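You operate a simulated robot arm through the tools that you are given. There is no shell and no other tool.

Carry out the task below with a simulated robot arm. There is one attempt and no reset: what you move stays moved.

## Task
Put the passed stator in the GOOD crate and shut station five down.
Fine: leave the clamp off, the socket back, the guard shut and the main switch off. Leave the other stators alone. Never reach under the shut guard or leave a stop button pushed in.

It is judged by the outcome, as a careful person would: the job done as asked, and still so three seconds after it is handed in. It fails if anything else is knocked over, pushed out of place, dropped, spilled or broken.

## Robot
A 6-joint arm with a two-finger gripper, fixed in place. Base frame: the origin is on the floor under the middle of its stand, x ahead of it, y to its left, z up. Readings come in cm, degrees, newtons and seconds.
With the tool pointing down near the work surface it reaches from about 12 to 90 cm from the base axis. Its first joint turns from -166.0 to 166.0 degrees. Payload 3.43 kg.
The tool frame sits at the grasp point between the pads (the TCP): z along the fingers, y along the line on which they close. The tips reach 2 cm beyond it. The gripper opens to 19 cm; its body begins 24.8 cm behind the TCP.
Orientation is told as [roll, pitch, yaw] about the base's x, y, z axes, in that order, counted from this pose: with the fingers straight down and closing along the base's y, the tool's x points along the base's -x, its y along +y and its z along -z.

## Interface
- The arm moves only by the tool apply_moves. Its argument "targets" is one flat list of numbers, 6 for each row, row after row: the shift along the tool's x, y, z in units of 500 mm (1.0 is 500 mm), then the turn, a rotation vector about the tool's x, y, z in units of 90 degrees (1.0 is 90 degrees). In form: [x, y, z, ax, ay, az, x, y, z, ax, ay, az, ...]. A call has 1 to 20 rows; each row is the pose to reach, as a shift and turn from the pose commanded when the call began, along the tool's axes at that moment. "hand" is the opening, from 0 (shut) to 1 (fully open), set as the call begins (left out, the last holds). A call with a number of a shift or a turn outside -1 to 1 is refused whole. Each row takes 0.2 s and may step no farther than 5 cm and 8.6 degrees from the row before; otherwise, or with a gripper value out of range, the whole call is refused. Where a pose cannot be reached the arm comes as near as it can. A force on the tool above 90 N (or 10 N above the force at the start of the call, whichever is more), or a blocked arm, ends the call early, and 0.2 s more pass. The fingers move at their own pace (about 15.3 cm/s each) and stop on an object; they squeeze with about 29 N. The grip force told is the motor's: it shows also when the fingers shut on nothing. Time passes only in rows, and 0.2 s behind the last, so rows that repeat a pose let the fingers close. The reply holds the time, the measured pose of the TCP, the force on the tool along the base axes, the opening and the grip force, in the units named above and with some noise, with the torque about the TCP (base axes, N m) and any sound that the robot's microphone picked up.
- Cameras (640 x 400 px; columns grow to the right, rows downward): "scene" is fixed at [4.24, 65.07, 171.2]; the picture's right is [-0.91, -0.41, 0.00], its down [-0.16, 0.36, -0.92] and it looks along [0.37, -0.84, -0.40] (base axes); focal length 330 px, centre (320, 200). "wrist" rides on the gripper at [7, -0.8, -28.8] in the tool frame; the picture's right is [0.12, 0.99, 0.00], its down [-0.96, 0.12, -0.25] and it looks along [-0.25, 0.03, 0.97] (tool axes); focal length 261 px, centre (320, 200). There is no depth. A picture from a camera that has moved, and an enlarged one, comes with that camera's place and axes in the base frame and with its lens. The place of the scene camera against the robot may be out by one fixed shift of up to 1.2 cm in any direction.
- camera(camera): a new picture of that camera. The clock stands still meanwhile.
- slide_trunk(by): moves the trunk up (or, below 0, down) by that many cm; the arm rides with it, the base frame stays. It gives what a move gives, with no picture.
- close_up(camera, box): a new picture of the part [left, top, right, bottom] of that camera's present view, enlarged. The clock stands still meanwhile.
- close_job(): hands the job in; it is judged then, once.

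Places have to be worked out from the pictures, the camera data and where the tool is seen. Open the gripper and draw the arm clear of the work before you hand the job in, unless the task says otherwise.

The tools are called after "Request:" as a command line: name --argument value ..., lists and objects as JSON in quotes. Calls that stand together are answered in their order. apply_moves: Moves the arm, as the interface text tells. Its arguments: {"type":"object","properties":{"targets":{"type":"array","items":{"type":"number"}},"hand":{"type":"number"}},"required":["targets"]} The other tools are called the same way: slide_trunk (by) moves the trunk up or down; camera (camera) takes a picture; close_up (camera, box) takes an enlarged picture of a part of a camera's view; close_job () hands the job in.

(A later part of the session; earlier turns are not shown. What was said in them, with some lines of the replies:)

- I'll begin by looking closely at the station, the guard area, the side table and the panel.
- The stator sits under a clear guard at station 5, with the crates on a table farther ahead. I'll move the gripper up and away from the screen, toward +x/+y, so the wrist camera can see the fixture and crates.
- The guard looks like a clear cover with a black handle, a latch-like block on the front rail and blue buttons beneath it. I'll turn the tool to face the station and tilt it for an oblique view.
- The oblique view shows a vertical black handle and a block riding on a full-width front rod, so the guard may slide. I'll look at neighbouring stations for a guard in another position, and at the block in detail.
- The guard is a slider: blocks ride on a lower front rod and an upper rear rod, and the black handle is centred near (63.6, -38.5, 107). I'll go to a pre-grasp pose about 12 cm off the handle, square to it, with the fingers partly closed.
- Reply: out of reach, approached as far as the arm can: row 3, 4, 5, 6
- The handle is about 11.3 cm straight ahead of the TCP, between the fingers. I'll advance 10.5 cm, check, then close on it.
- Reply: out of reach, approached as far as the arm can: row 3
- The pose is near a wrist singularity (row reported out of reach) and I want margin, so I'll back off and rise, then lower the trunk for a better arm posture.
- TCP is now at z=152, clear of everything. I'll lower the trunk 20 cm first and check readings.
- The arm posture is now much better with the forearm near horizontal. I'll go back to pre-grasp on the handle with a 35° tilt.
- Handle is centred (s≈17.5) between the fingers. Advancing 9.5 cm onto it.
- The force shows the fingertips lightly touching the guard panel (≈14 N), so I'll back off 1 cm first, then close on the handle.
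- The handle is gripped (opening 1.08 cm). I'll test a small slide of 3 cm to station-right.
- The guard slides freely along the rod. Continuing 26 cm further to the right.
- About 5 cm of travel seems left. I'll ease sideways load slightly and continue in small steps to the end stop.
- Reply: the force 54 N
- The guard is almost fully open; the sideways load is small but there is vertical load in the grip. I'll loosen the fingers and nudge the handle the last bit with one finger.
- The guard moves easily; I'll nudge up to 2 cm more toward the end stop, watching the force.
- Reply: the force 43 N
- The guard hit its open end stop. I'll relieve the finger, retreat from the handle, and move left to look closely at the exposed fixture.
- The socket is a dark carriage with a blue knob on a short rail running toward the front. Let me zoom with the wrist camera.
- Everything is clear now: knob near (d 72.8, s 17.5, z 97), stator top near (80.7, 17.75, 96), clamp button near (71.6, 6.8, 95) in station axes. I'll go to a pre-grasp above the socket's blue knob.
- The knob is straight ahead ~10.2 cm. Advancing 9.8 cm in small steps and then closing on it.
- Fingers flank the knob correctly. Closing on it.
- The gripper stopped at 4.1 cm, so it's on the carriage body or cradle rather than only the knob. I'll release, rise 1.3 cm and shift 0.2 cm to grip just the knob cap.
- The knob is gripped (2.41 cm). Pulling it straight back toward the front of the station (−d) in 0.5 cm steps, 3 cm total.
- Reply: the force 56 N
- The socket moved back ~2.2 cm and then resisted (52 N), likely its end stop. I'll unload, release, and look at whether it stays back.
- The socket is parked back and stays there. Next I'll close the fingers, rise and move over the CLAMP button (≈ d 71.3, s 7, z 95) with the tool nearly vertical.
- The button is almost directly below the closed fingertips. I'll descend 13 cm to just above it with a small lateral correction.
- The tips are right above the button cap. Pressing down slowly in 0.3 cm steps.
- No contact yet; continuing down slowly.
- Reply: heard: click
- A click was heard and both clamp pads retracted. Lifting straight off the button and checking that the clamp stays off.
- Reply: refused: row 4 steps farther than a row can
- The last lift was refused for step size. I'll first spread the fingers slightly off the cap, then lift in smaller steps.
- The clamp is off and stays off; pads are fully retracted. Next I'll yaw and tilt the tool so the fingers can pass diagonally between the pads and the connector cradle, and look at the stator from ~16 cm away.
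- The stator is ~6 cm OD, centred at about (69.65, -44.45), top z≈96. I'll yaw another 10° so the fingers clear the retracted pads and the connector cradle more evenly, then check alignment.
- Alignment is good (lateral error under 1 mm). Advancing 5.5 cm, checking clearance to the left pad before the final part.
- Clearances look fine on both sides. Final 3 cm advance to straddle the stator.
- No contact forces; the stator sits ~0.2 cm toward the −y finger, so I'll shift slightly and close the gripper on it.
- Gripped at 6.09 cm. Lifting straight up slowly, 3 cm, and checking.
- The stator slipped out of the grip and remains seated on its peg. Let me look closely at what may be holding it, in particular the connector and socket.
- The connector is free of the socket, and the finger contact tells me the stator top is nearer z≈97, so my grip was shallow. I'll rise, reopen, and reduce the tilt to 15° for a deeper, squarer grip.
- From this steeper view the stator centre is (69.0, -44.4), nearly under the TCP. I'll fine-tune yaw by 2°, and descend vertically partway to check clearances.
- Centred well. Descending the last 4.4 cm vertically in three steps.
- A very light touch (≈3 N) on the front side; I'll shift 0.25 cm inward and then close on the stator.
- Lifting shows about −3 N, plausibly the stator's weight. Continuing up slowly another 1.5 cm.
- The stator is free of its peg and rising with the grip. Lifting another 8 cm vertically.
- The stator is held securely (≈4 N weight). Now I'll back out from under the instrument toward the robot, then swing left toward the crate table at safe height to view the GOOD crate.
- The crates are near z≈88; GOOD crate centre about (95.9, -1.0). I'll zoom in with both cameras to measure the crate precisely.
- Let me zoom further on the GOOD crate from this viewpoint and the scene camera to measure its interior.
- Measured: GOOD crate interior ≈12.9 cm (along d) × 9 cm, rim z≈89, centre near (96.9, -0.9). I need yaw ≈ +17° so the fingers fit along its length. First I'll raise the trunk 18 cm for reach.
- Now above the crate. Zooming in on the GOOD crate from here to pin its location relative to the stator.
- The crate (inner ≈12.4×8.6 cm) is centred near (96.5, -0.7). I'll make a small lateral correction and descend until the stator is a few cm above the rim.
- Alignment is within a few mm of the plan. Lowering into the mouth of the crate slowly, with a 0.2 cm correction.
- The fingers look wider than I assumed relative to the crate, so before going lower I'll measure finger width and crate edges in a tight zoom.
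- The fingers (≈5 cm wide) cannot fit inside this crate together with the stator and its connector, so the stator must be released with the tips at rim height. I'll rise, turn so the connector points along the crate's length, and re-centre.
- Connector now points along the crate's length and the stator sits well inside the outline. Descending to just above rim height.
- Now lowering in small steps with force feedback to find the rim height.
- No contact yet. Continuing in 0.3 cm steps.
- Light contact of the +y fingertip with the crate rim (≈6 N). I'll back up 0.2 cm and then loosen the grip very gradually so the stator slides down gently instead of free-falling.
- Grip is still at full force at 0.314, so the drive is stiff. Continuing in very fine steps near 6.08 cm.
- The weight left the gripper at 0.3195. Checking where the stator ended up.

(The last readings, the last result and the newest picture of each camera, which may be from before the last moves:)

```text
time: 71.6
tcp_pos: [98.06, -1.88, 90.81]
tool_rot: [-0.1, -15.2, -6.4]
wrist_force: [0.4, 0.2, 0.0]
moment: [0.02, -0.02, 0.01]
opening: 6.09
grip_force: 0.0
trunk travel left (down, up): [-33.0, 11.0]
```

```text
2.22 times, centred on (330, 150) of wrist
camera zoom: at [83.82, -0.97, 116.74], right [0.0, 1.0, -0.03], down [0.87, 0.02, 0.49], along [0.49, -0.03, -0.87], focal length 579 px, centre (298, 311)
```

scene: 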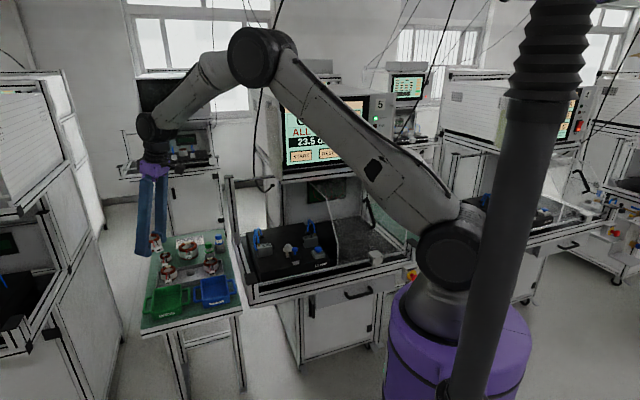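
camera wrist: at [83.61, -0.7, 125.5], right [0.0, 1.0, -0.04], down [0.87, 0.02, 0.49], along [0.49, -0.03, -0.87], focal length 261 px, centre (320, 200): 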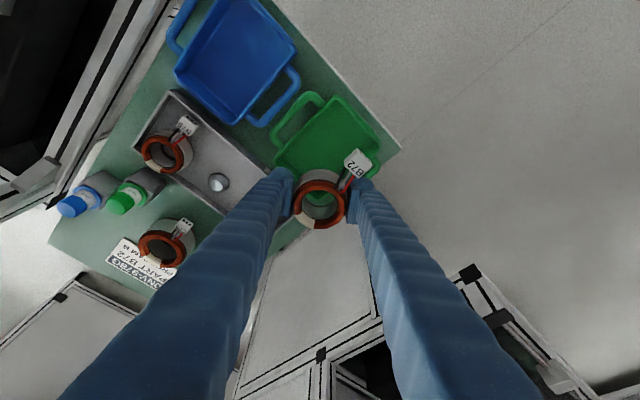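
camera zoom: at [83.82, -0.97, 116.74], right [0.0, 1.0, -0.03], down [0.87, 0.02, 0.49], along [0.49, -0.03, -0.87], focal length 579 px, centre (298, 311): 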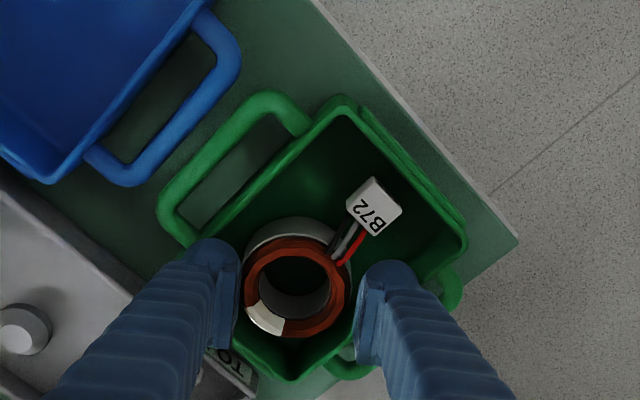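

The stator is upright inside the GOOD crate with its connector inside. Lifting straight up, then opening and clearing away upward.

Request:
apply_moves --targets '[-0.005, 0, -0.0193, 0, 0, 0, -0.0155, 0, -0.058, 0, 0, 0, -0.031, 0, -0.116, 0, 0, 0, -0.0518, 0, -0.1932, 0, 0, 0, -0.0725, 0, -0.2705, 0, 0, 0]'

Request:
close_up --camera "scene" --box '[130, 235, 230, 325]'

Request:
close_up --camera "wrist" --box '[240, 60, 420, 240]'

```text
time: 72.8
tcp_pos: [98.01, -1.7, 104.85]
tool_rot: [-0.2, -15.1, -6.4]
wrist_force: [-1.2, 0.3, -0.3]
moment: [-0.01, -0.05, 0.01]
opening: 6.08
grip_force: 0.1
trunk travel left (down, up): [-33.0, 11.0]
```

```text
4.44 times, centred on (180, 280) of scene
camera zoom: at [4.24, 65.07, 171.2], right [-0.91, -0.41, 0.0], down [-0.16, 0.36, -0.92], along [0.37, -0.84, -0.4], focal length 1466 px, centre (942, -156)
```

zoom: 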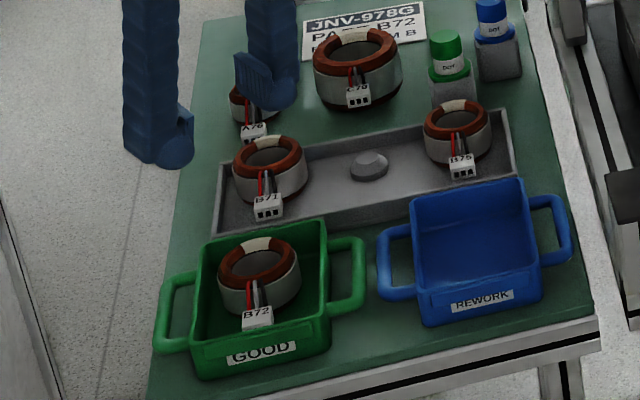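

```text
2.22 times, centred on (330, 150) of wrist
camera zoom: at [83.8, -0.85, 130.74], right [0.0, 1.0, -0.03], down [0.87, 0.02, 0.49], along [0.49, -0.03, -0.87], focal length 579 px, centre (298, 311)
```

zoom: 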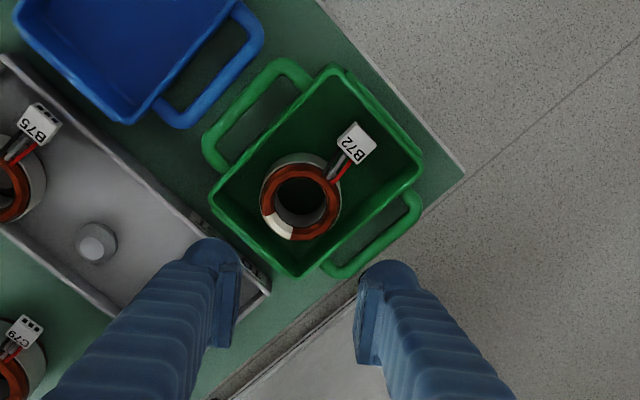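

The passed stator B72 sits upright in the GOOD crate and nothing else moved. Now I'll retract up and back toward the robot before lowering the trunk to work the guard.

Request:
apply_moves --targets '[0.042, -0.049, -0.0545, 0, 0, 0, 0.084, -0.098, -0.109, 0, 0, 0, 0.1265, -0.147, -0.1636, 0, 0, 0, 0.1687, -0.1956, -0.2182, 0, 0, 0, 0.2109, -0.2445, -0.2727, 0, 0, 0, 0.2531, -0.2935, -0.3273, 0, 0, 0, 0.2953, -0.3424, -0.3818, 0, 0, 0, 0.3375, -0.3913, -0.4364, 0, 0, 0, 0.3796, -0.4402, -0.4909, 0, 0, 0, 0.4218, -0.4891, -0.5455, 0, 0, 0, 0.464, -0.538, -0.6, 0, 0, 0]'

Request:
camera --camera "scene"

```text
time: 75.2
tcp_pos: [64.67, -24.88, 127.89]
tool_rot: [-0.2, -15.0, -6.3]
wrist_force: [-0.1, -0.2, -1.0]
moment: [0.01, -0.04, 0.0]
opening: 6.07
grip_force: 0.2
trunk travel left (down, up): [-33.0, 11.0]
```

```text
taken
```

scene: 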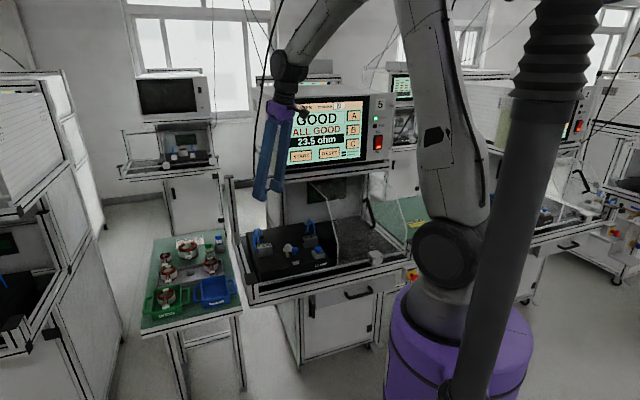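

Next: yaw the tool back to face the station while moving right, then lower the trunk.

Request:
apply_moves --targets '[0.0575, -0.0573, -0.0154, 0.0185, 0, 0.0689, 0.115, -0.1147, -0.0308, 0.0369, 0, 0.1377, 0.1725, -0.172, -0.0463, 0.0554, 0, 0.2066, 0.23, -0.2293, -0.0617, 0.0738, 0, 0.2755, 0.2875, -0.2867, -0.0771, 0.0923, 0, 0.3443, 0.345, -0.344, -0.0925, 0.1107, 0, 0.4132]' --hand 0.2

Request:
slide_trunk --by -18

Request:
apply_moves --targets '[0, 0, 0, 0, -0.0741, 0, 0, 0, 0, 0, -0.1481, 0, 0, 0, 0, 0, -0.2222, 0]'

Request:
camera --camera "wrist"

Request:
camera --camera "scene"

```text
time: 76.6
tcp_pos: [45.21, -40.12, 127.95]
tool_rot: [-0.1, -15.1, -45.1]
wrist_force: [0.7, -0.8, 0.8]
moment: [0.03, -0.04, 0.0]
opening: 3.81
grip_force: 0.0
trunk travel left (down, up): [-33.0, 11.0]
```

```text
time: 78.6
tcp_pos: [45.32, -40.16, 110.06]
tool_rot: [-0.1, -15.2, -44.9]
wrist_force: [-0.2, -0.1, -0.1]
moment: [-0.03, -0.01, 0.02]
opening: 3.81
grip_force: 0.1
trunk travel left (down, up): [-15.0, 29.0]
```

```text
time: 79.4
tcp_pos: [45.39, -40.24, 110.07]
tool_rot: [0.0, -35.3, -44.8]
wrist_force: [-0.4, -0.7, 0.2]
moment: [0.0, 0.06, -0.01]
opening: 3.77
grip_force: 0.0
trunk travel left (down, up): [-15.0, 29.0]
```

```text
taken
camera wrist: at [28.93, -24.97, 129.4], right [0.63, 0.77, -0.07], down [0.54, -0.37, 0.76], along [0.56, -0.52, -0.65], focal length 261 px, centre (320, 200)
```

wrist: 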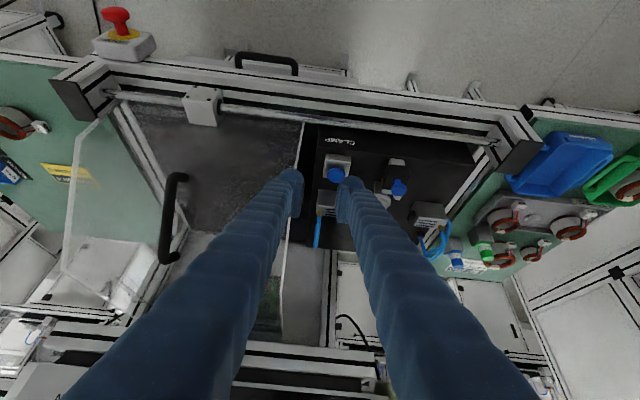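

```text
taken
```

scene: 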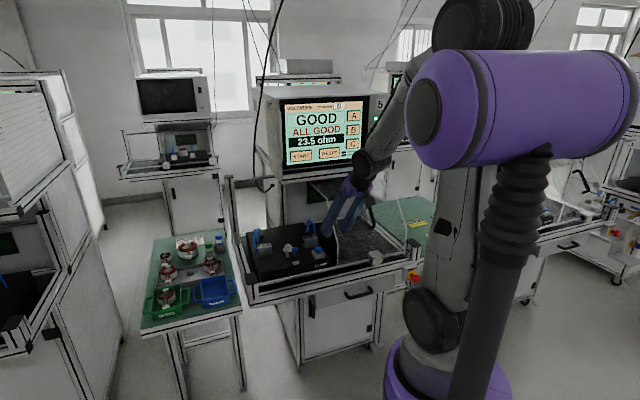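

The guard's handle is at about (d 71.5, s -17.6, z 108). Moving to a pre-grasp in front of it.

Request:
apply_moves --targets '[-0.05, -0.03, -0.05, 0, 0, 0, -0.08, -0.11, -0.07, 0, 0, 0, -0.1, -0.19, -0.07, 0, 0, 0, -0.12, -0.27, -0.07, 0, 0, 0, -0.14, -0.35, -0.075, 0, 0, 0, -0.16, -0.423, -0.076, 0, 0, 0]' --hand 0.35

Request:
camera --camera "wrist"

```text
time: 80.8
tcp_pos: [33.72, -58.41, 117.76]
tool_rot: [-0.1, -35.2, -44.9]
wrist_force: [0.7, -1.1, 0.5]
moment: [0.01, -0.03, -0.01]
opening: 6.64
grip_force: 0.0
trunk travel left (down, up): [-15.0, 29.0]
```

```text
taken
camera wrist: at [17.3, -43.19, 137.15], right [0.63, 0.77, -0.07], down [0.54, -0.37, 0.76], along [0.56, -0.52, -0.65], focal length 261 px, centre (320, 200)
```

wrist: 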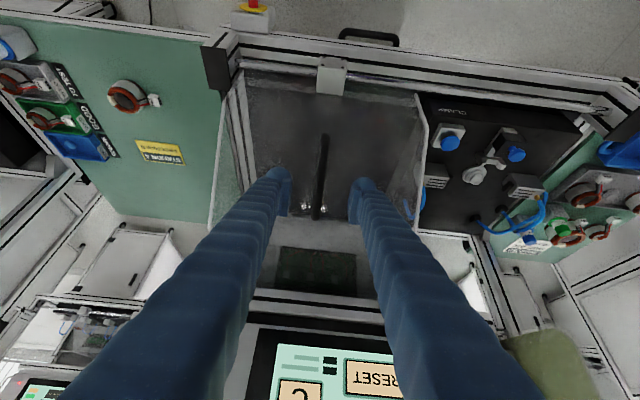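

Handle is centred between the fingers. Advancing onto it and closing to a loose cage (1.9 cm) so I can slide it without binding.

Request:
apply_moves --targets '[0.002, 0, 0.07, 0, 0, 0, 0.004, 0, 0.14, 0, 0, 0, 0.006, 0, 0.2, 0, 0, 0]'

Request:
apply_moves --targets '[0, 0, 0, 0, 0, 0, 0, 0, 0, 0, 0, 0, 0, 0, 0, 0, 0, 0]' --hand 0.1

Request:
close_up --camera "wrist" --box '[240, 90, 400, 260]'

```text
time: 81.6
tcp_pos: [37.6, -62.2, 109.51]
tool_rot: [-0.1, -35.2, -44.9]
wrist_force: [-1.1, -0.7, 0.2]
moment: [-0.01, -0.03, 0.0]
opening: 6.65
grip_force: 0.0
trunk travel left (down, up): [-15.0, 29.0]
```

```text
time: 82.4
tcp_pos: [37.53, -62.17, 109.42]
tool_rot: [-0.1, -35.3, -44.9]
wrist_force: [0.4, -0.1, -0.6]
moment: [0.02, -0.04, 0.03]
opening: 1.92
grip_force: 0.1
trunk travel left (down, up): [-15.0, 29.0]
```

```text
2.35 times, centred on (320, 175) of wrist
camera zoom: at [21.18, -47.06, 128.9], right [0.63, 0.77, -0.07], down [0.54, -0.37, 0.76], along [0.56, -0.52, -0.65], focal length 613 px, centre (320, 259)
```

zoom: 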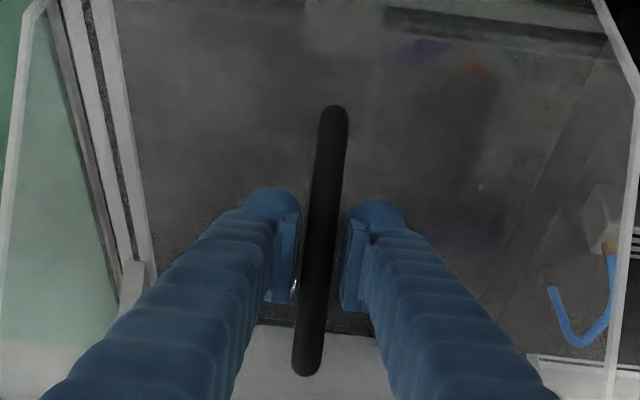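

Handle caged. Sliding the guard left 14 cm first, then slowly past the socket knob while watching forces.

Request:
apply_moves --targets '[-0.0005, 0.05, 0.0003, 0, 0, 0, -0.001, 0.1, 0.0007, 0, 0, 0, -0.0015, 0.15, 0.001, 0, 0, 0, -0.002, 0.2, 0.0014, 0, 0, 0, -0.0024, 0.24, 0.0017, 0, 0, 0, -0.0028, 0.28, 0.002, 0, 0, 0]'

Request:
close_up --camera "scene" --box '[220, 150, 400, 310]'

Request:
camera --camera "wrist"

```text
time: 83.8
tcp_pos: [47.39, -52.28, 109.53]
tool_rot: [-0.1, -35.2, -44.9]
wrist_force: [-0.6, 0.2, 0.5]
moment: [0.0, 0.01, -0.03]
opening: 1.92
grip_force: 0.0
trunk travel left (down, up): [-15.0, 29.0]
```

```text
2.50 times, centred on (310, 230) of scene
camera zoom: at [4.24, 65.07, 171.2], right [-0.91, -0.41, 0.0], down [-0.16, 0.36, -0.92], along [0.37, -0.84, -0.4], focal length 825 px, centre (345, 125)
```

zoom: 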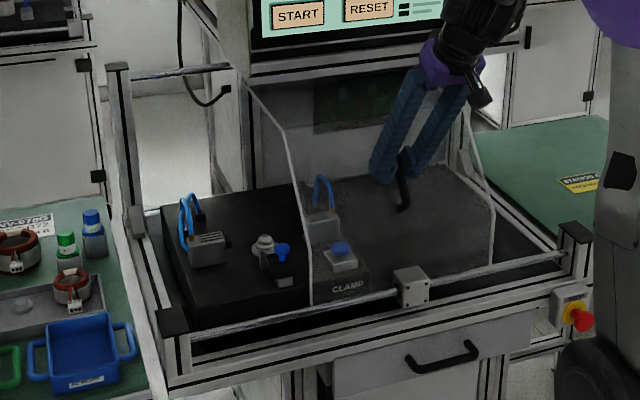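

```text
taken
camera wrist: at [31.15, -37.04, 128.88], right [0.63, 0.77, -0.07], down [0.54, -0.37, 0.76], along [0.56, -0.52, -0.65], focal length 261 px, centre (320, 200)
```

wrist: 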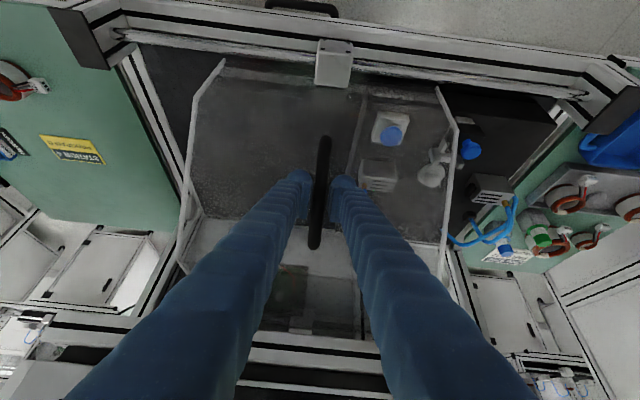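

Guard slides freely; the leading edge is now reaching the socket knob. Continuing slowly at 1 cm steps.

Request:
apply_moves --targets '[-0.0002, 0.02, 0.0001, 0, 0, 0, -0.0004, 0.04, 0.0003, 0, 0, 0, -0.0006, 0.06, 0.0004, 0, 0, 0]'

Request:
apply_moves --targets '[-0.0002, 0.02, 0.0001, 0, 0, 0, -0.0004, 0.04, 0.0003, 0, 0, 0, -0.0006, 0.06, 0.0004, 0, 0, 0, -0.0008, 0.08, 0.0005, 0, 0, 0]'

Request:
close_up --camera "scene" --box '[240, 190, 360, 290]'

```text
time: 84.6
tcp_pos: [49.38, -50.23, 109.3]
tool_rot: [-0.1, -35.2, -44.9]
wrist_force: [0.1, 0.2, -0.2]
moment: [0.01, 0.01, 0.0]
opening: 1.93
grip_force: 0.2
trunk travel left (down, up): [-15.0, 29.0]
```

```text
time: 85.6
tcp_pos: [52.47, -47.39, 109.3]
tool_rot: [-0.1, -35.3, -44.8]
wrist_force: [0.3, 1.0, -0.1]
moment: [0.03, 0.02, 0.0]
opening: 1.89
grip_force: 0.1
trunk travel left (down, up): [-15.0, 29.0]
```

```text
4.00 times, centred on (300, 240) of scene
camera zoom: at [4.24, 65.07, 171.2], right [-0.91, -0.41, 0.0], down [-0.16, 0.36, -0.92], along [0.37, -0.84, -0.4], focal length 1320 px, centre (400, 40)
```

zoom: 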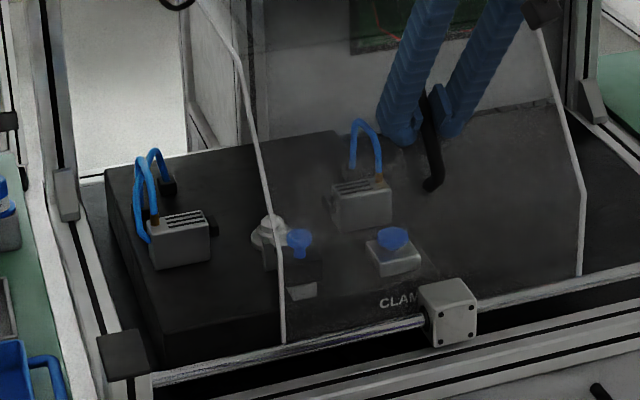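

The guard passed the knob without contact. Continuing 11 cm, then the last bit gently to the closed stop.

Request:
apply_moves --targets '[-0.0005, 0.05, 0.0003, 0, 0, 0, -0.001, 0.1, 0.0007, 0, 0, 0, -0.0015, 0.15, 0.001, 0, 0, 0, -0.002, 0.2, 0.0014, 0, 0, 0, -0.0022, 0.22, 0.0015, 0, 0, 0]'

Request:
apply_moves --targets '[-0.0001, 0.012, 0, 0, 0, 0, -0.0002, 0.024, 0.0001, 0, 0, 0, -0.0003, 0.036, 0.0002, 0, 0, 0]'

Request:
camera --camera "wrist"

Request:
close_up --camera "scene" --box '[220, 160, 380, 310]'

```text
time: 86.8
tcp_pos: [60.23, -39.77, 109.37]
tool_rot: [-0.1, -35.2, -45.0]
wrist_force: [-1.1, -0.7, 0.4]
moment: [-0.06, 0.03, -0.02]
opening: 1.96
grip_force: 0.1
trunk travel left (down, up): [-15.0, 29.0]
```

```text
time: 87.6
tcp_pos: [61.41, -38.46, 109.37]
tool_rot: [-0.1, -35.2, -44.9]
wrist_force: [-0.1, 0.5, -0.4]
moment: [0.04, -0.03, 0.03]
opening: 1.91
grip_force: 0.3
trunk travel left (down, up): [-15.0, 29.0]
```

```text
taken
camera wrist: at [45.13, -23.26, 128.76], right [0.63, 0.77, -0.07], down [0.54, -0.37, 0.76], along [0.56, -0.52, -0.65], focal length 261 px, centre (320, 200)
```

wrist: 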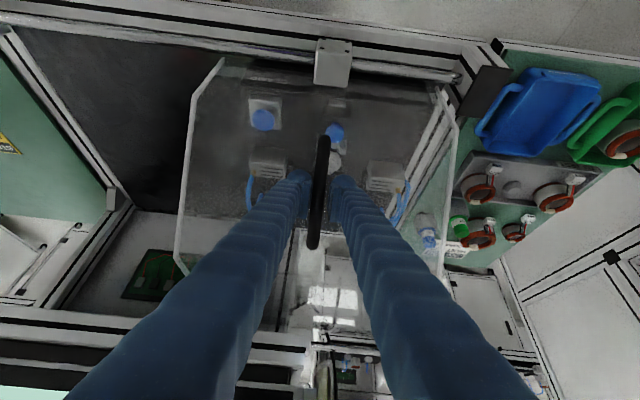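

```text
2.67 times, centred on (300, 235) of scene
camera zoom: at [4.24, 65.07, 171.2], right [-0.91, -0.41, 0.0], down [-0.16, 0.36, -0.92], along [0.37, -0.84, -0.4], focal length 880 px, centre (373, 107)
```

zoom: 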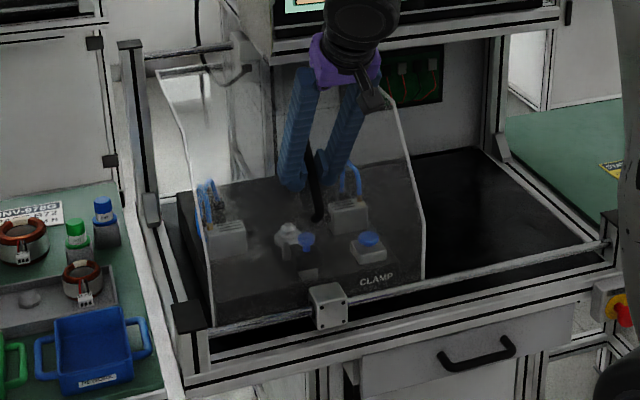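

About 1.7 cm remain to the original shut position (s≈17.5). Pushing gently until the stop.

Request:
apply_moves --targets '[0, 0.01, 0, 0, 0, 0, -0.0002, 0.02, 0.0001, 0, 0, 0, -0.0003, 0.028, 0.0002, 0, 0, 0]'

Request:
apply_moves --targets '[0, 0.005, 0, 0, 0, 0, 0, 0.01, 0, 0, 0, 0]'

```text
time: 88.4
tcp_pos: [62.57, -37.46, 109.43]
tool_rot: [-0.1, -35.3, -45.0]
wrist_force: [0.4, 0.4, -0.9]
moment: [0.04, -0.01, 0.02]
opening: 1.93
grip_force: 0.0
trunk travel left (down, up): [-15.0, 29.0]
```

```text
time: 89.0
tcp_pos: [62.82, -37.14, 109.3]
tool_rot: [-0.2, -35.3, -44.9]
wrist_force: [-6.5, -10.3, 2.9]
moment: [-0.11, 0.17, 0.08]
opening: 2.57
grip_force: 5.8
trunk travel left (down, up): [-15.0, 29.0]
```

The guard is at its original shut position (handle s≈17.4) and against the stop. Releasing the handle and backing away.

Request:
apply_moves --targets '[0, -0.012, 0, 0, 0, 0, 0, -0.012, 0, 0, 0, 0]' --hand 0.35

Request:
apply_moves --targets '[0, 0, -0.08, 0, 0, 0, 0, 0, -0.16, 0, 0, 0, 0, 0, -0.24, 0, 0, 0, 0, 0, -0.32, 0, 0, 0]'

Request:
camera --camera "wrist"

Request:
close_up --camera "scene" --box '[220, 160, 380, 310]'

```text
time: 89.6
tcp_pos: [62.45, -37.64, 109.21]
tool_rot: [-0.1, -35.2, -44.8]
wrist_force: [0.2, 0.5, -0.1]
moment: [0.02, 0.01, -0.01]
opening: 6.64
grip_force: 0.0
trunk travel left (down, up): [-15.0, 29.0]
```

```text
time: 90.6
tcp_pos: [55.72, -31.13, 122.23]
tool_rot: [-0.1, -35.2, -44.9]
wrist_force: [-0.1, 0.3, 0.7]
moment: [0.06, -0.03, 0.06]
opening: 6.63
grip_force: 0.1
trunk travel left (down, up): [-15.0, 29.0]
```

```text
taken
camera wrist: at [39.43, -15.89, 141.64], right [0.63, 0.77, -0.07], down [0.54, -0.37, 0.76], along [0.56, -0.52, -0.65], focal length 261 px, centre (320, 200)
```

wrist: 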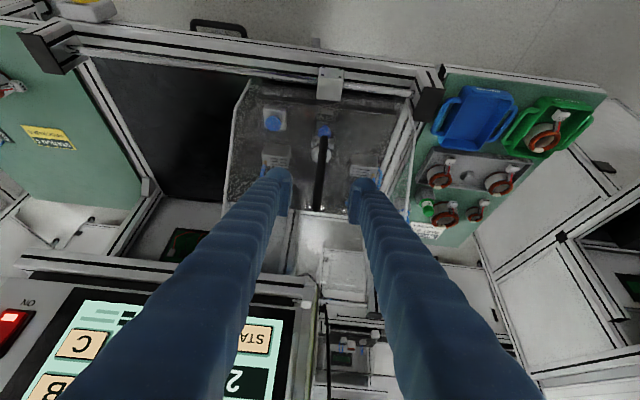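

```text
2.67 times, centred on (300, 235) of scene
camera zoom: at [4.24, 65.07, 171.2], right [-0.91, -0.41, 0.0], down [-0.16, 0.36, -0.92], along [0.37, -0.84, -0.4], focal length 880 px, centre (373, 107)
```

zoom: 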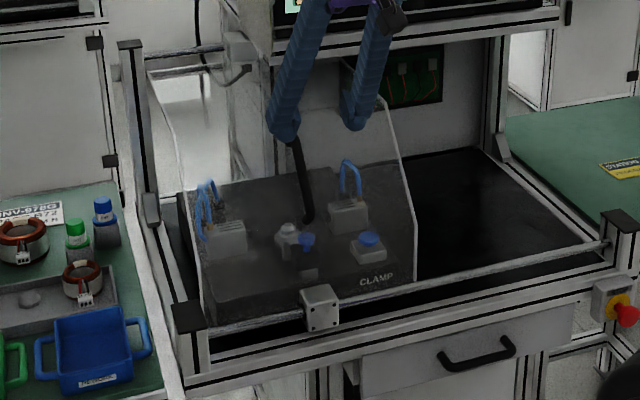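

The guard is shut as it was originally. Now moving up and to the right in front of the instrument's control strip to inspect the main switch.

Request:
apply_moves --targets '[-0.0124, -0.0745, -0.0176, 0, 0, 0, -0.0247, -0.1489, -0.0353, 0, 0, 0, -0.0371, -0.2234, -0.0529, 0, 0, 0, -0.0494, -0.2978, -0.0706, 0, 0, 0, -0.0618, -0.3723, -0.0882, 0, 0, 0, -0.0741, -0.4468, -0.1059, 0, 0, 0, -0.0865, -0.5212, -0.1235, 0, 0, 0, -0.0988, -0.5957, -0.1412, 0, 0, 0, -0.1112, -0.6702, -0.1588, 0, 0, 0, -0.1235, -0.7446, -0.1765, 0, 0, 0, -0.1359, -0.8191, -0.1941, 0, 0, 0, -0.1482, -0.8935, -0.2118, 0, 0, 0, -0.1606, -0.968, -0.2294, 0, 0, 0]' --hand 0

Request:
apply_moves --targets '[-0.033, 0, 0.02, 0, -0.07, 0, -0.066, 0, 0.04, 0, -0.139, 0, -0.098, 0, 0.06, 0, -0.209, 0, -0.131, 0, 0.08, 0, -0.278, 0]'

Request:
camera --camera "wrist"

Request:
camera --camera "scene"

```text
time: 93.4
tcp_pos: [21.57, -65.2, 136.49]
tool_rot: [0.0, -35.2, -44.8]
wrist_force: [-0.3, -0.8, 0.3]
moment: [-0.05, -0.03, -0.01]
opening: 0.0
grip_force: 29.0
trunk travel left (down, up): [-15.0, 29.0]
```

```text
time: 94.4
tcp_pos: [26.99, -70.71, 137.0]
tool_rot: [-0.2, -60.3, -44.9]
wrist_force: [-0.6, -0.1, -0.7]
moment: [0.01, 0.01, -0.03]
opening: 0.0
grip_force: 29.2
trunk travel left (down, up): [-15.0, 29.0]
```

```text
taken
camera wrist: at [6.37, -51.14, 145.04], right [0.66, 0.74, -0.1], down [0.27, -0.1, 0.96], along [0.7, -0.66, -0.27], focal length 261 px, centre (320, 200)
```

wrist: 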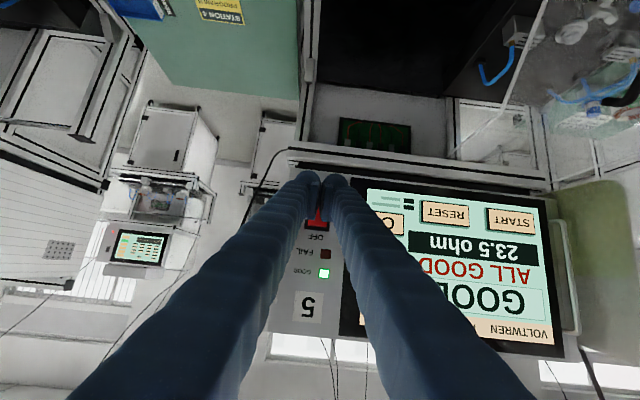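

```text
taken
```

scene: 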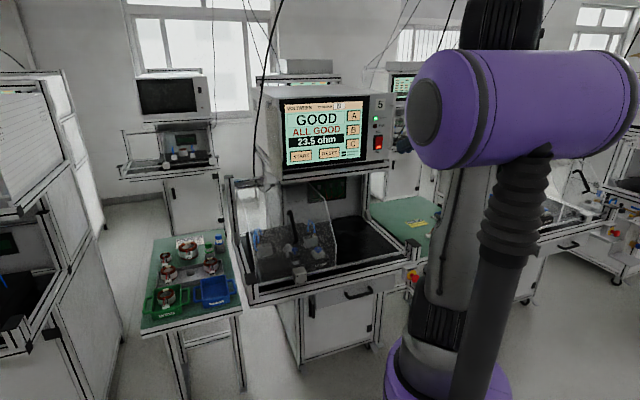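

I'm in front of the control strip (picture is upside down). Zooming in on the switch region.

Request:
close_up --camera "wrist" --box '[260, 150, 400, 330]'

Request:
close_up --camera "scene" --box '[355, 85, 405, 165]'

```text
2.22 times, centred on (330, 240) of wrist
camera zoom: at [6.37, -51.14, 145.04], right [0.66, 0.74, -0.1], down [0.27, -0.1, 0.96], along [0.7, -0.66, -0.27], focal length 579 px, centre (298, 111)
```

zoom: 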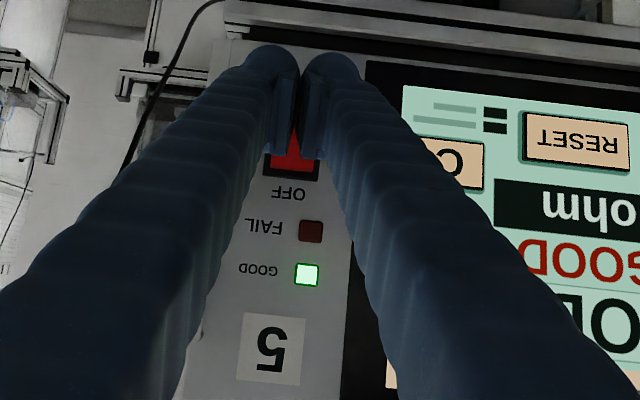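

```text
5.00 times, centred on (380, 125) of scene
camera zoom: at [4.24, 65.07, 171.2], right [-0.91, -0.41, 0.0], down [-0.16, 0.36, -0.92], along [0.37, -0.84, -0.4], focal length 1649 px, centre (20, 575)
```

zoom: 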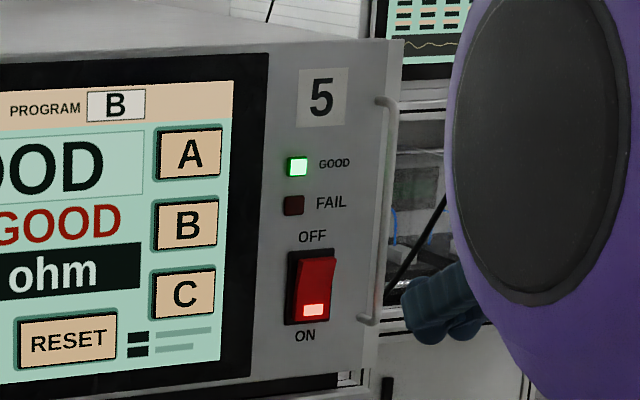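

The rocker (OFF at top) spans z≈130.8–137.6, centred at s≈-30, panel at d≈89.5. I'll tilt to 75° and approach to ~6 cm from the upper half.

Request:
apply_moves --targets '[-0.0274, 0.006, 0.0689, 0, -0.0556, 0, -0.0548, 0.012, 0.1377, 0, -0.1111, 0, -0.0822, 0.018, 0.2066, 0, -0.1667, 0]'

Request:
camera --camera "wrist"

Request:
close_up --camera "scene" --box '[340, 85, 410, 175]'

Request:
close_up --camera "wrist" --box '[260, 150, 400, 300]'

```text
time: 95.2
tcp_pos: [35.54, -77.95, 135.42]
tool_rot: [-0.5, -75.1, -44.6]
wrist_force: [0.0, -1.1, 0.0]
moment: [0.01, 0.01, -0.03]
opening: 0.02
grip_force: 29.4
trunk travel left (down, up): [-15.0, 29.0]
```

```text
taken
camera wrist: at [13.99, -57.67, 135.84], right [0.68, 0.72, -0.12], down [0.09, 0.08, 0.99], along [0.73, -0.69, -0.01], focal length 261 px, centre (320, 200)
```

wrist: 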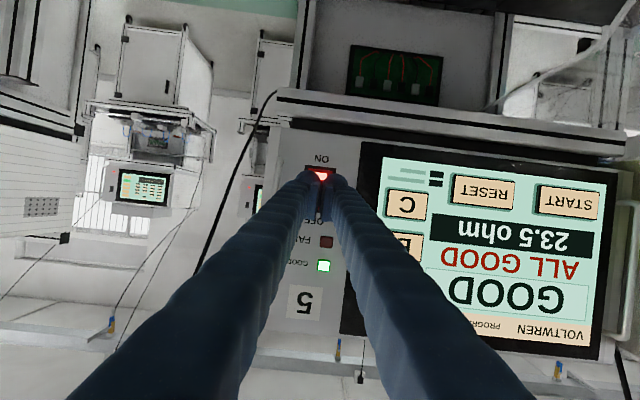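

```text
4.44 times, centred on (375, 130) of scene
camera zoom: at [4.24, 65.07, 171.2], right [-0.91, -0.41, 0.0], down [-0.16, 0.36, -0.92], along [0.37, -0.84, -0.4], focal length 1466 px, centre (76, 511)
```

zoom: 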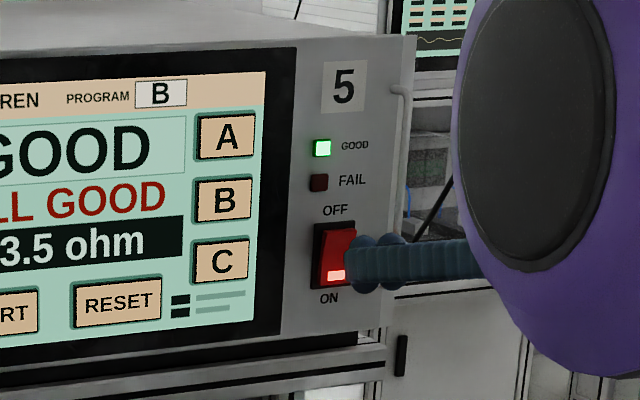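

```text
2.67 times, centred on (330, 225) of wrist
camera zoom: at [13.99, -57.67, 135.84], right [0.68, 0.72, -0.12], down [0.09, 0.08, 0.99], along [0.73, -0.69, -0.01], focal length 695 px, centre (293, 133)
```

zoom: 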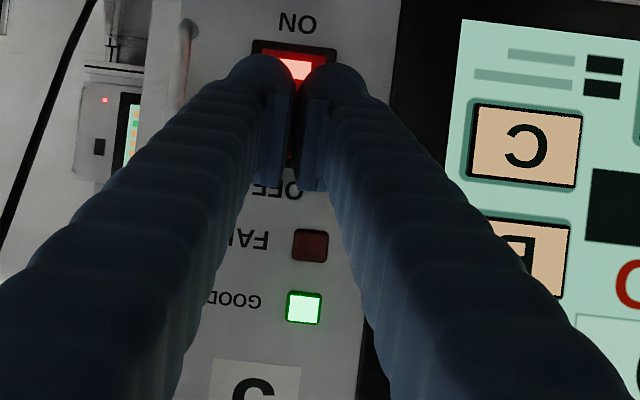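

The fingertips are lined up with the upper (OFF) half of the rocker. Advancing to near contact, then pressing in small steps.

Request:
apply_moves --targets '[-0.0097, 0, 0.0362, 0, 0, 0, -0.0194, 0, 0.0724, 0, 0, 0]'

Request:
apply_moves --targets '[-0.0021, 0, 0.0077, 0, 0, 0, -0.0042, 0, 0.0155, 0, 0, 0]'

Request:
close_up --camera "scene" --box '[350, 100, 400, 170]'

```text
time: 95.8
tcp_pos: [38.31, -80.66, 135.21]
tool_rot: [-0.3, -75.1, -44.5]
wrist_force: [0.1, -0.1, 0.8]
moment: [-0.03, -0.02, 0.0]
opening: 0.0
grip_force: 29.0
trunk travel left (down, up): [-15.0, 29.0]
```

```text
time: 96.4
tcp_pos: [38.76, -81.11, 135.47]
tool_rot: [-0.3, -75.2, -44.7]
wrist_force: [0.1, -0.3, 0.0]
moment: [-0.02, -0.01, 0.03]
opening: 0.0
grip_force: 28.8
trunk travel left (down, up): [-15.0, 29.0]
```

```text
5.71 times, centred on (375, 135) of scene
camera zoom: at [4.24, 65.07, 171.2], right [-0.91, -0.41, 0.0], down [-0.16, 0.36, -0.92], along [0.37, -0.84, -0.4], focal length 1885 px, centre (6, 571)
```

zoom: 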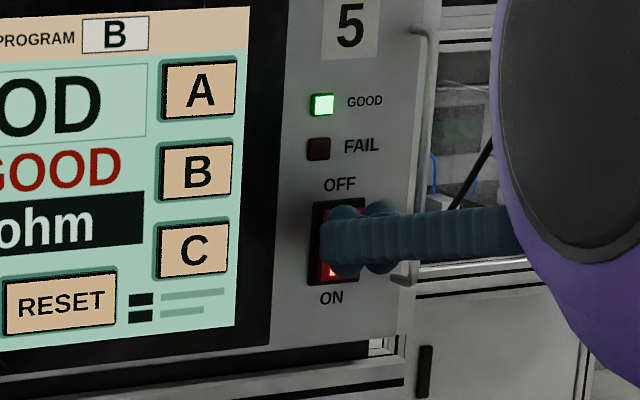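

No contact yet; continuing into the rocker in 0.4 cm steps.

Request:
apply_moves --targets '[-0.0021, 0, 0.0077, 0, 0, 0, -0.0042, 0, 0.0155, 0, 0, 0]'

Request:
apply_moves --targets '[-0.0016, 0, 0.0058, 0, 0, 0, -0.0031, 0, 0.0116, 0, 0, 0]'

Request:
close_up --camera "scene" --box '[350, 100, 400, 170]'

```text
time: 97.0
tcp_pos: [39.3, -81.57, 135.33]
tool_rot: [-0.4, -75.2, -44.7]
wrist_force: [-0.3, 0.3, -0.3]
moment: [-0.04, -0.02, 0.0]
opening: 0.0
grip_force: 29.1
trunk travel left (down, up): [-15.0, 29.0]
```

```text
time: 97.6
tcp_pos: [39.77, -82.03, 135.47]
tool_rot: [-0.3, -75.2, -44.6]
wrist_force: [-1.0, 0.6, 1.2]
moment: [-0.02, 0.02, 0.0]
opening: 0.01
grip_force: 29.4
trunk travel left (down, up): [-15.0, 29.0]
```

```text
5.71 times, centred on (375, 135) of scene
camera zoom: at [4.24, 65.07, 171.2], right [-0.91, -0.41, 0.0], down [-0.16, 0.36, -0.92], along [0.37, -0.84, -0.4], focal length 1885 px, centre (6, 571)
```

zoom: 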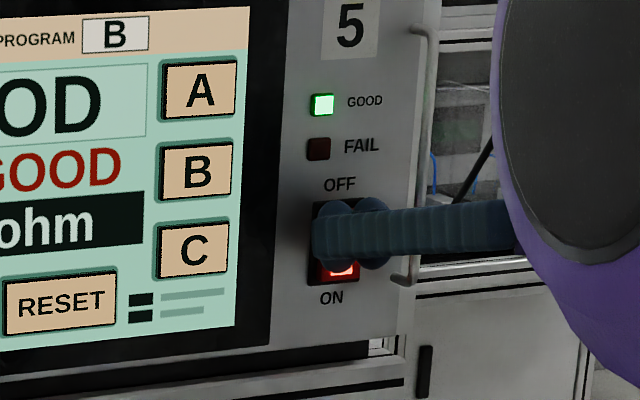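

Just reaching the rocker. Pressing on in 0.3 cm steps.

Request:
apply_moves --targets '[-0.0016, 0, 0.0058, 0, 0, 0]'

Request:
apply_moves --targets '[-0.0016, 0, 0.0058, 0, 0, 0]'

Request:
close_up --camera "scene" --box '[350, 100, 400, 170]'

```text
time: 98.0
tcp_pos: [39.97, -82.2, 135.47]
tool_rot: [-0.4, -75.1, -44.6]
wrist_force: [1.3, 0.1, -0.4]
moment: [0.01, 0.0, -0.02]
opening: 0.0
grip_force: 29.3
trunk travel left (down, up): [-15.0, 29.0]
```

```text
time: 98.4
tcp_pos: [40.11, -82.42, 135.48]
tool_rot: [-0.2, -75.3, -44.6]
wrist_force: [-5.2, 5.7, -1.2]
moment: [-0.08, -0.03, -0.02]
opening: 0.6
grip_force: 34.2
trunk travel left (down, up): [-15.0, 29.0]
```

```text
5.71 times, centred on (375, 135) of scene
camera zoom: at [4.24, 65.07, 171.2], right [-0.91, -0.41, 0.0], down [-0.16, 0.36, -0.92], along [0.37, -0.84, -0.4], focal length 1885 px, centre (6, 571)
```

zoom: 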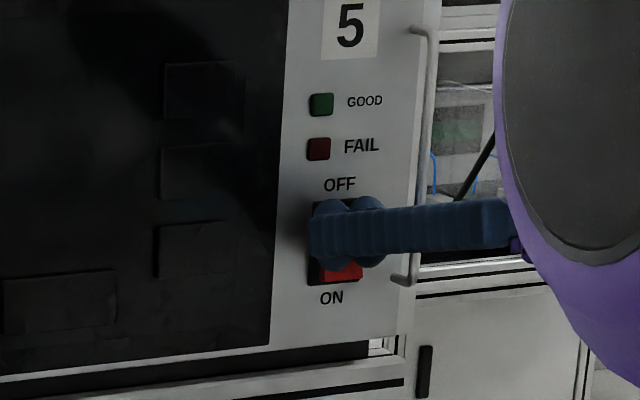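

The screen went dark: main switch is off. Backing straight away and verifying everything.

Request:
apply_moves --targets '[0.0155, 0, -0.058, 0, 0, 0, 0.0362, 0, -0.1352, 0, 0, 0, 0.0569, 0, -0.2125, 0, 0, 0, 0.0776, 0, -0.2898, 0, 0, 0]'

Request:
close_up --camera "scene" --box '[240, 80, 410, 190]'

Request:
close_up --camera "scene" --box '[240, 180, 360, 290]'

Request:
camera --camera "wrist"

```text
time: 99.4
tcp_pos: [29.68, -71.66, 135.44]
tool_rot: [-0.4, -75.1, -44.6]
wrist_force: [-0.2, 0.1, -0.1]
moment: [0.04, 0.02, 0.06]
opening: 0.01
grip_force: 34.6
trunk travel left (down, up): [-15.0, 29.0]
```

```text
3.64 times, centred on (325, 135) of scene
camera zoom: at [4.24, 65.07, 171.2], right [-0.91, -0.41, 0.0], down [-0.16, 0.36, -0.92], along [0.37, -0.84, -0.4], focal length 1200 px, centre (302, 436)
```

zoom: 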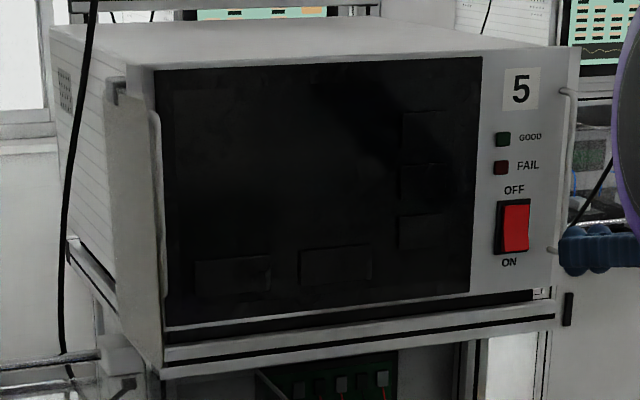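

```text
3.64 times, centred on (300, 235) of scene
camera zoom: at [4.24, 65.07, 171.2], right [-0.91, -0.41, 0.0], down [-0.16, 0.36, -0.92], along [0.37, -0.84, -0.4], focal length 1200 px, centre (393, 73)
```

zoom: 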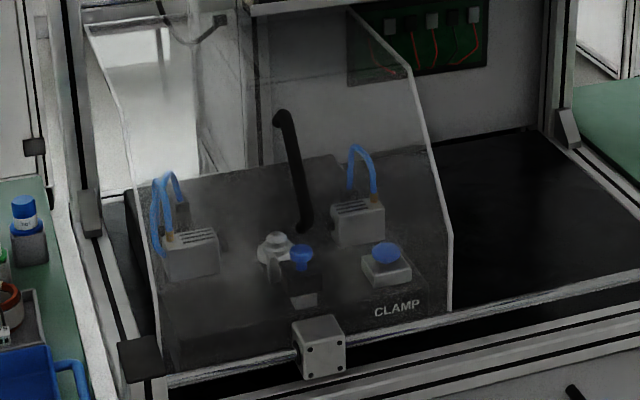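

```text
taken
camera wrist: at [8.08, -51.3, 135.93], right [0.68, 0.72, -0.12], down [0.09, 0.08, 0.99], along [0.73, -0.68, -0.01], focal length 261 px, centre (320, 200)
```

wrist: 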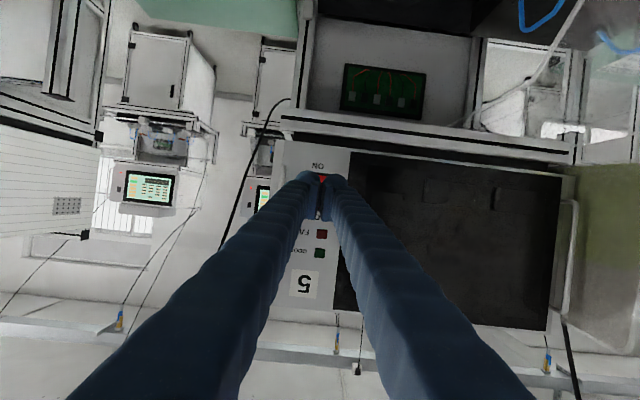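

Switch off, screen dark, clamp off, socket back, guard shut, stop button out. Now drawing the arm clear and opening the gripper.

Request:
apply_moves --targets '[-0.03, 0, -0.0425, 0, 0.0833, 0, -0.06, 0, -0.085, 0, 0.1667, 0, -0.09, 0, -0.1276, 0, 0.25, 0, -0.12, 0, -0.1701, 0, 0.3333, 0, -0.15, 0, -0.2127, 0, 0.4167, 0, -0.18, 0, -0.2552, 0, 0.5, 0]'

Request:
apply_moves --targets '[0.04, 0, -0.02, 0, 0, 0, 0.08, 0, -0.05, 0, 0, 0, 0.12, 0, -0.08, 0, 0, 0, 0.12, 0, -0.08, 0, 0, 0]' --hand 0.6

Request:
camera --camera "scene"

Request:
camera --camera "wrist"

Request:
close_up --camera "scene" --box '[130, 220, 250, 330]'

```text
time: 100.8
tcp_pos: [22.38, -65.0, 147.22]
tool_rot: [-0.1, -30.1, -45.0]
wrist_force: [0.3, -0.5, -0.5]
moment: [0.06, -0.01, 0.01]
opening: 0.01
grip_force: 34.2
trunk travel left (down, up): [-15.0, 29.0]
```

```text
time: 101.8
tcp_pos: [17.24, -59.42, 147.82]
tool_rot: [-0.2, -30.3, -44.9]
wrist_force: [0.0, 0.2, -0.4]
moment: [-0.03, 0.0, -0.02]
opening: 11.39
grip_force: 0.0
trunk travel left (down, up): [-15.0, 29.0]
```

```text
taken
```

scene: 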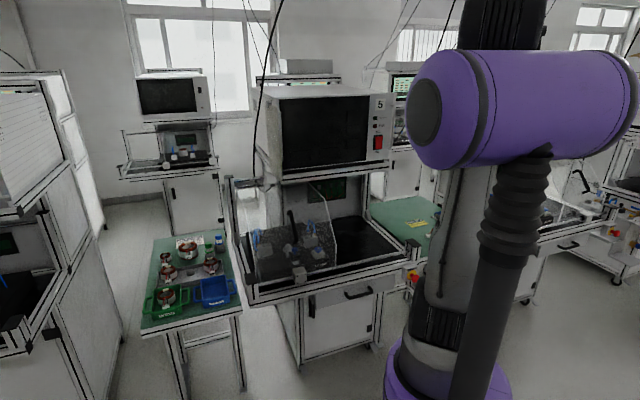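

```text
taken
camera wrist: at [2.14, -45.43, 169.14], right [0.63, 0.78, -0.06], down [0.58, -0.42, 0.7], along [0.52, -0.47, -0.71], focal length 261 px, centre (320, 200)
```

wrist: 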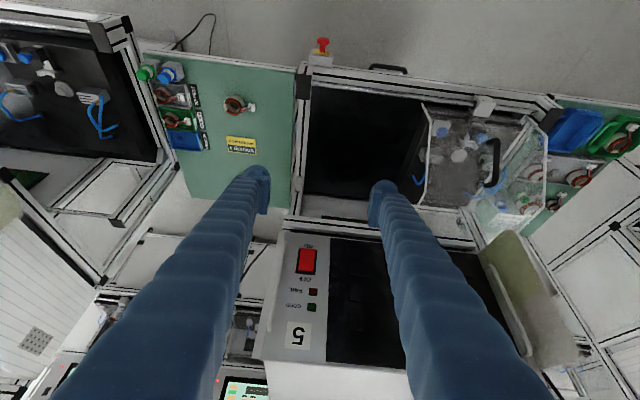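

```text
3.64 times, centred on (190, 275) of scene
camera zoom: at [4.24, 65.07, 171.2], right [-0.91, -0.41, 0.0], down [-0.16, 0.36, -0.92], along [0.37, -0.84, -0.4], focal length 1200 px, centre (793, -73)
```

zoom: 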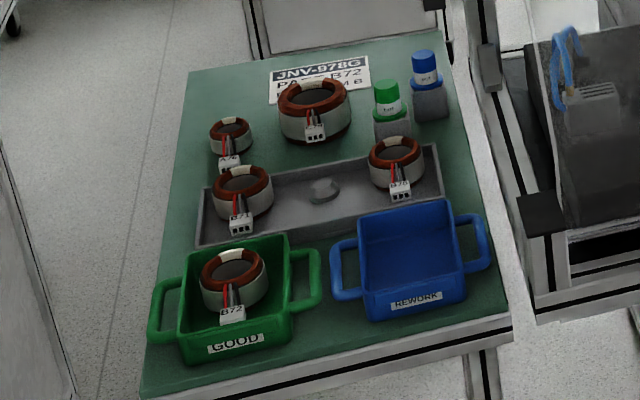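

B72 is in the GOOD crate and all other stators are untouched. One last zoom to confirm socket, clamp and guard under the shut cover.

Request:
close_up --camera "scene" --box '[250, 210, 345, 285]'

Request:
close_up --camera "wrist" --box '[400, 80, 560, 240]'

Request:
close_up --camera "wrist" --box '[270, 20, 380, 100]'

```text
5.33 times, centred on (298, 248) of scene
camera zoom: at [4.24, 65.07, 171.2], right [-0.91, -0.41, 0.0], down [-0.16, 0.36, -0.92], along [0.37, -0.84, -0.4], focal length 1759 px, centre (440, -53)
```

zoom: 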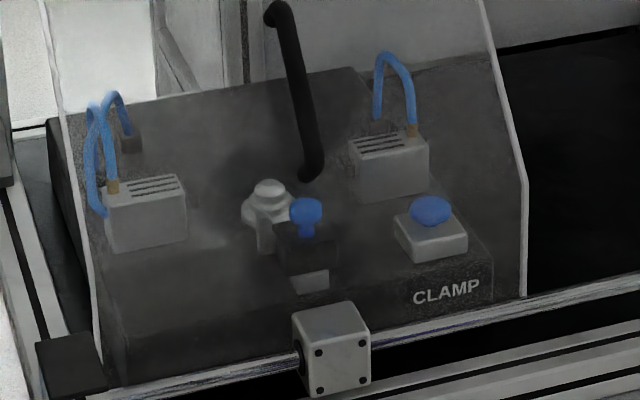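

```text
2.50 times, centred on (480, 160) of wrist
camera zoom: at [2.14, -45.43, 169.14], right [0.63, 0.78, -0.06], down [0.58, -0.42, 0.7], along [0.52, -0.47, -0.71], focal length 652 px, centre (-80, 300)
```

zoom: 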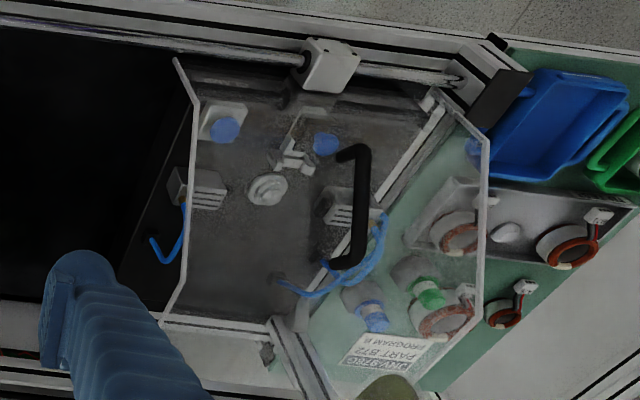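

```text
5.00 times, centred on (325, 60) of wrist
camera zoom: at [2.14, -45.43, 169.14], right [0.63, 0.78, -0.06], down [0.58, -0.42, 0.7], along [0.52, -0.47, -0.71], focal length 1303 px, centre (295, 900)
```

zoom: 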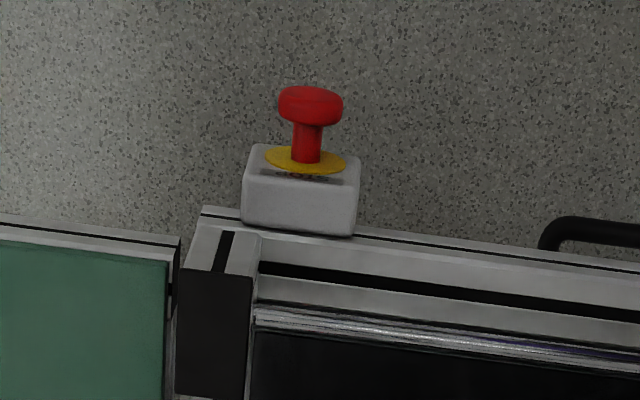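

The last pictures show:
- Stator B72 is upright in the GOOD crate.
- The clamp is released and the socket is back.
- The guard is shut, the main switch is off and the stop button is out.
- The gripper is open and the arm is clear of the work.

I'm handing the job in.

Request:
close_job

```text
The job is handed in.
```

The passed stator (B72) is in the GOOD crate and station five is shut down. The job has been handed in, but no verdict came back.

- **Stator:** B72 stands upright in the GOOD crate, connector inside. The fingers were too wide to go into the crate with it, so I let it go at rim height and it came down roughly 4 cm. On the first lift it slipped out of the grip, but it stayed on its peg.
- **Clamp:** it is off, with both pads retracted.
- **Socket:** it is pulled back to its stop.
- **Guard:** it is shut against its end stop, in the same place as at the start.
- **Main switch:** it is off and the screen is dark.
- **Stop button:** it is out; I never touched it.

The other stators, the REWORK crate and the bottles are where they were. I only reached over the fixture while the guard was open. The gripper is open and the arm is clear of the work.
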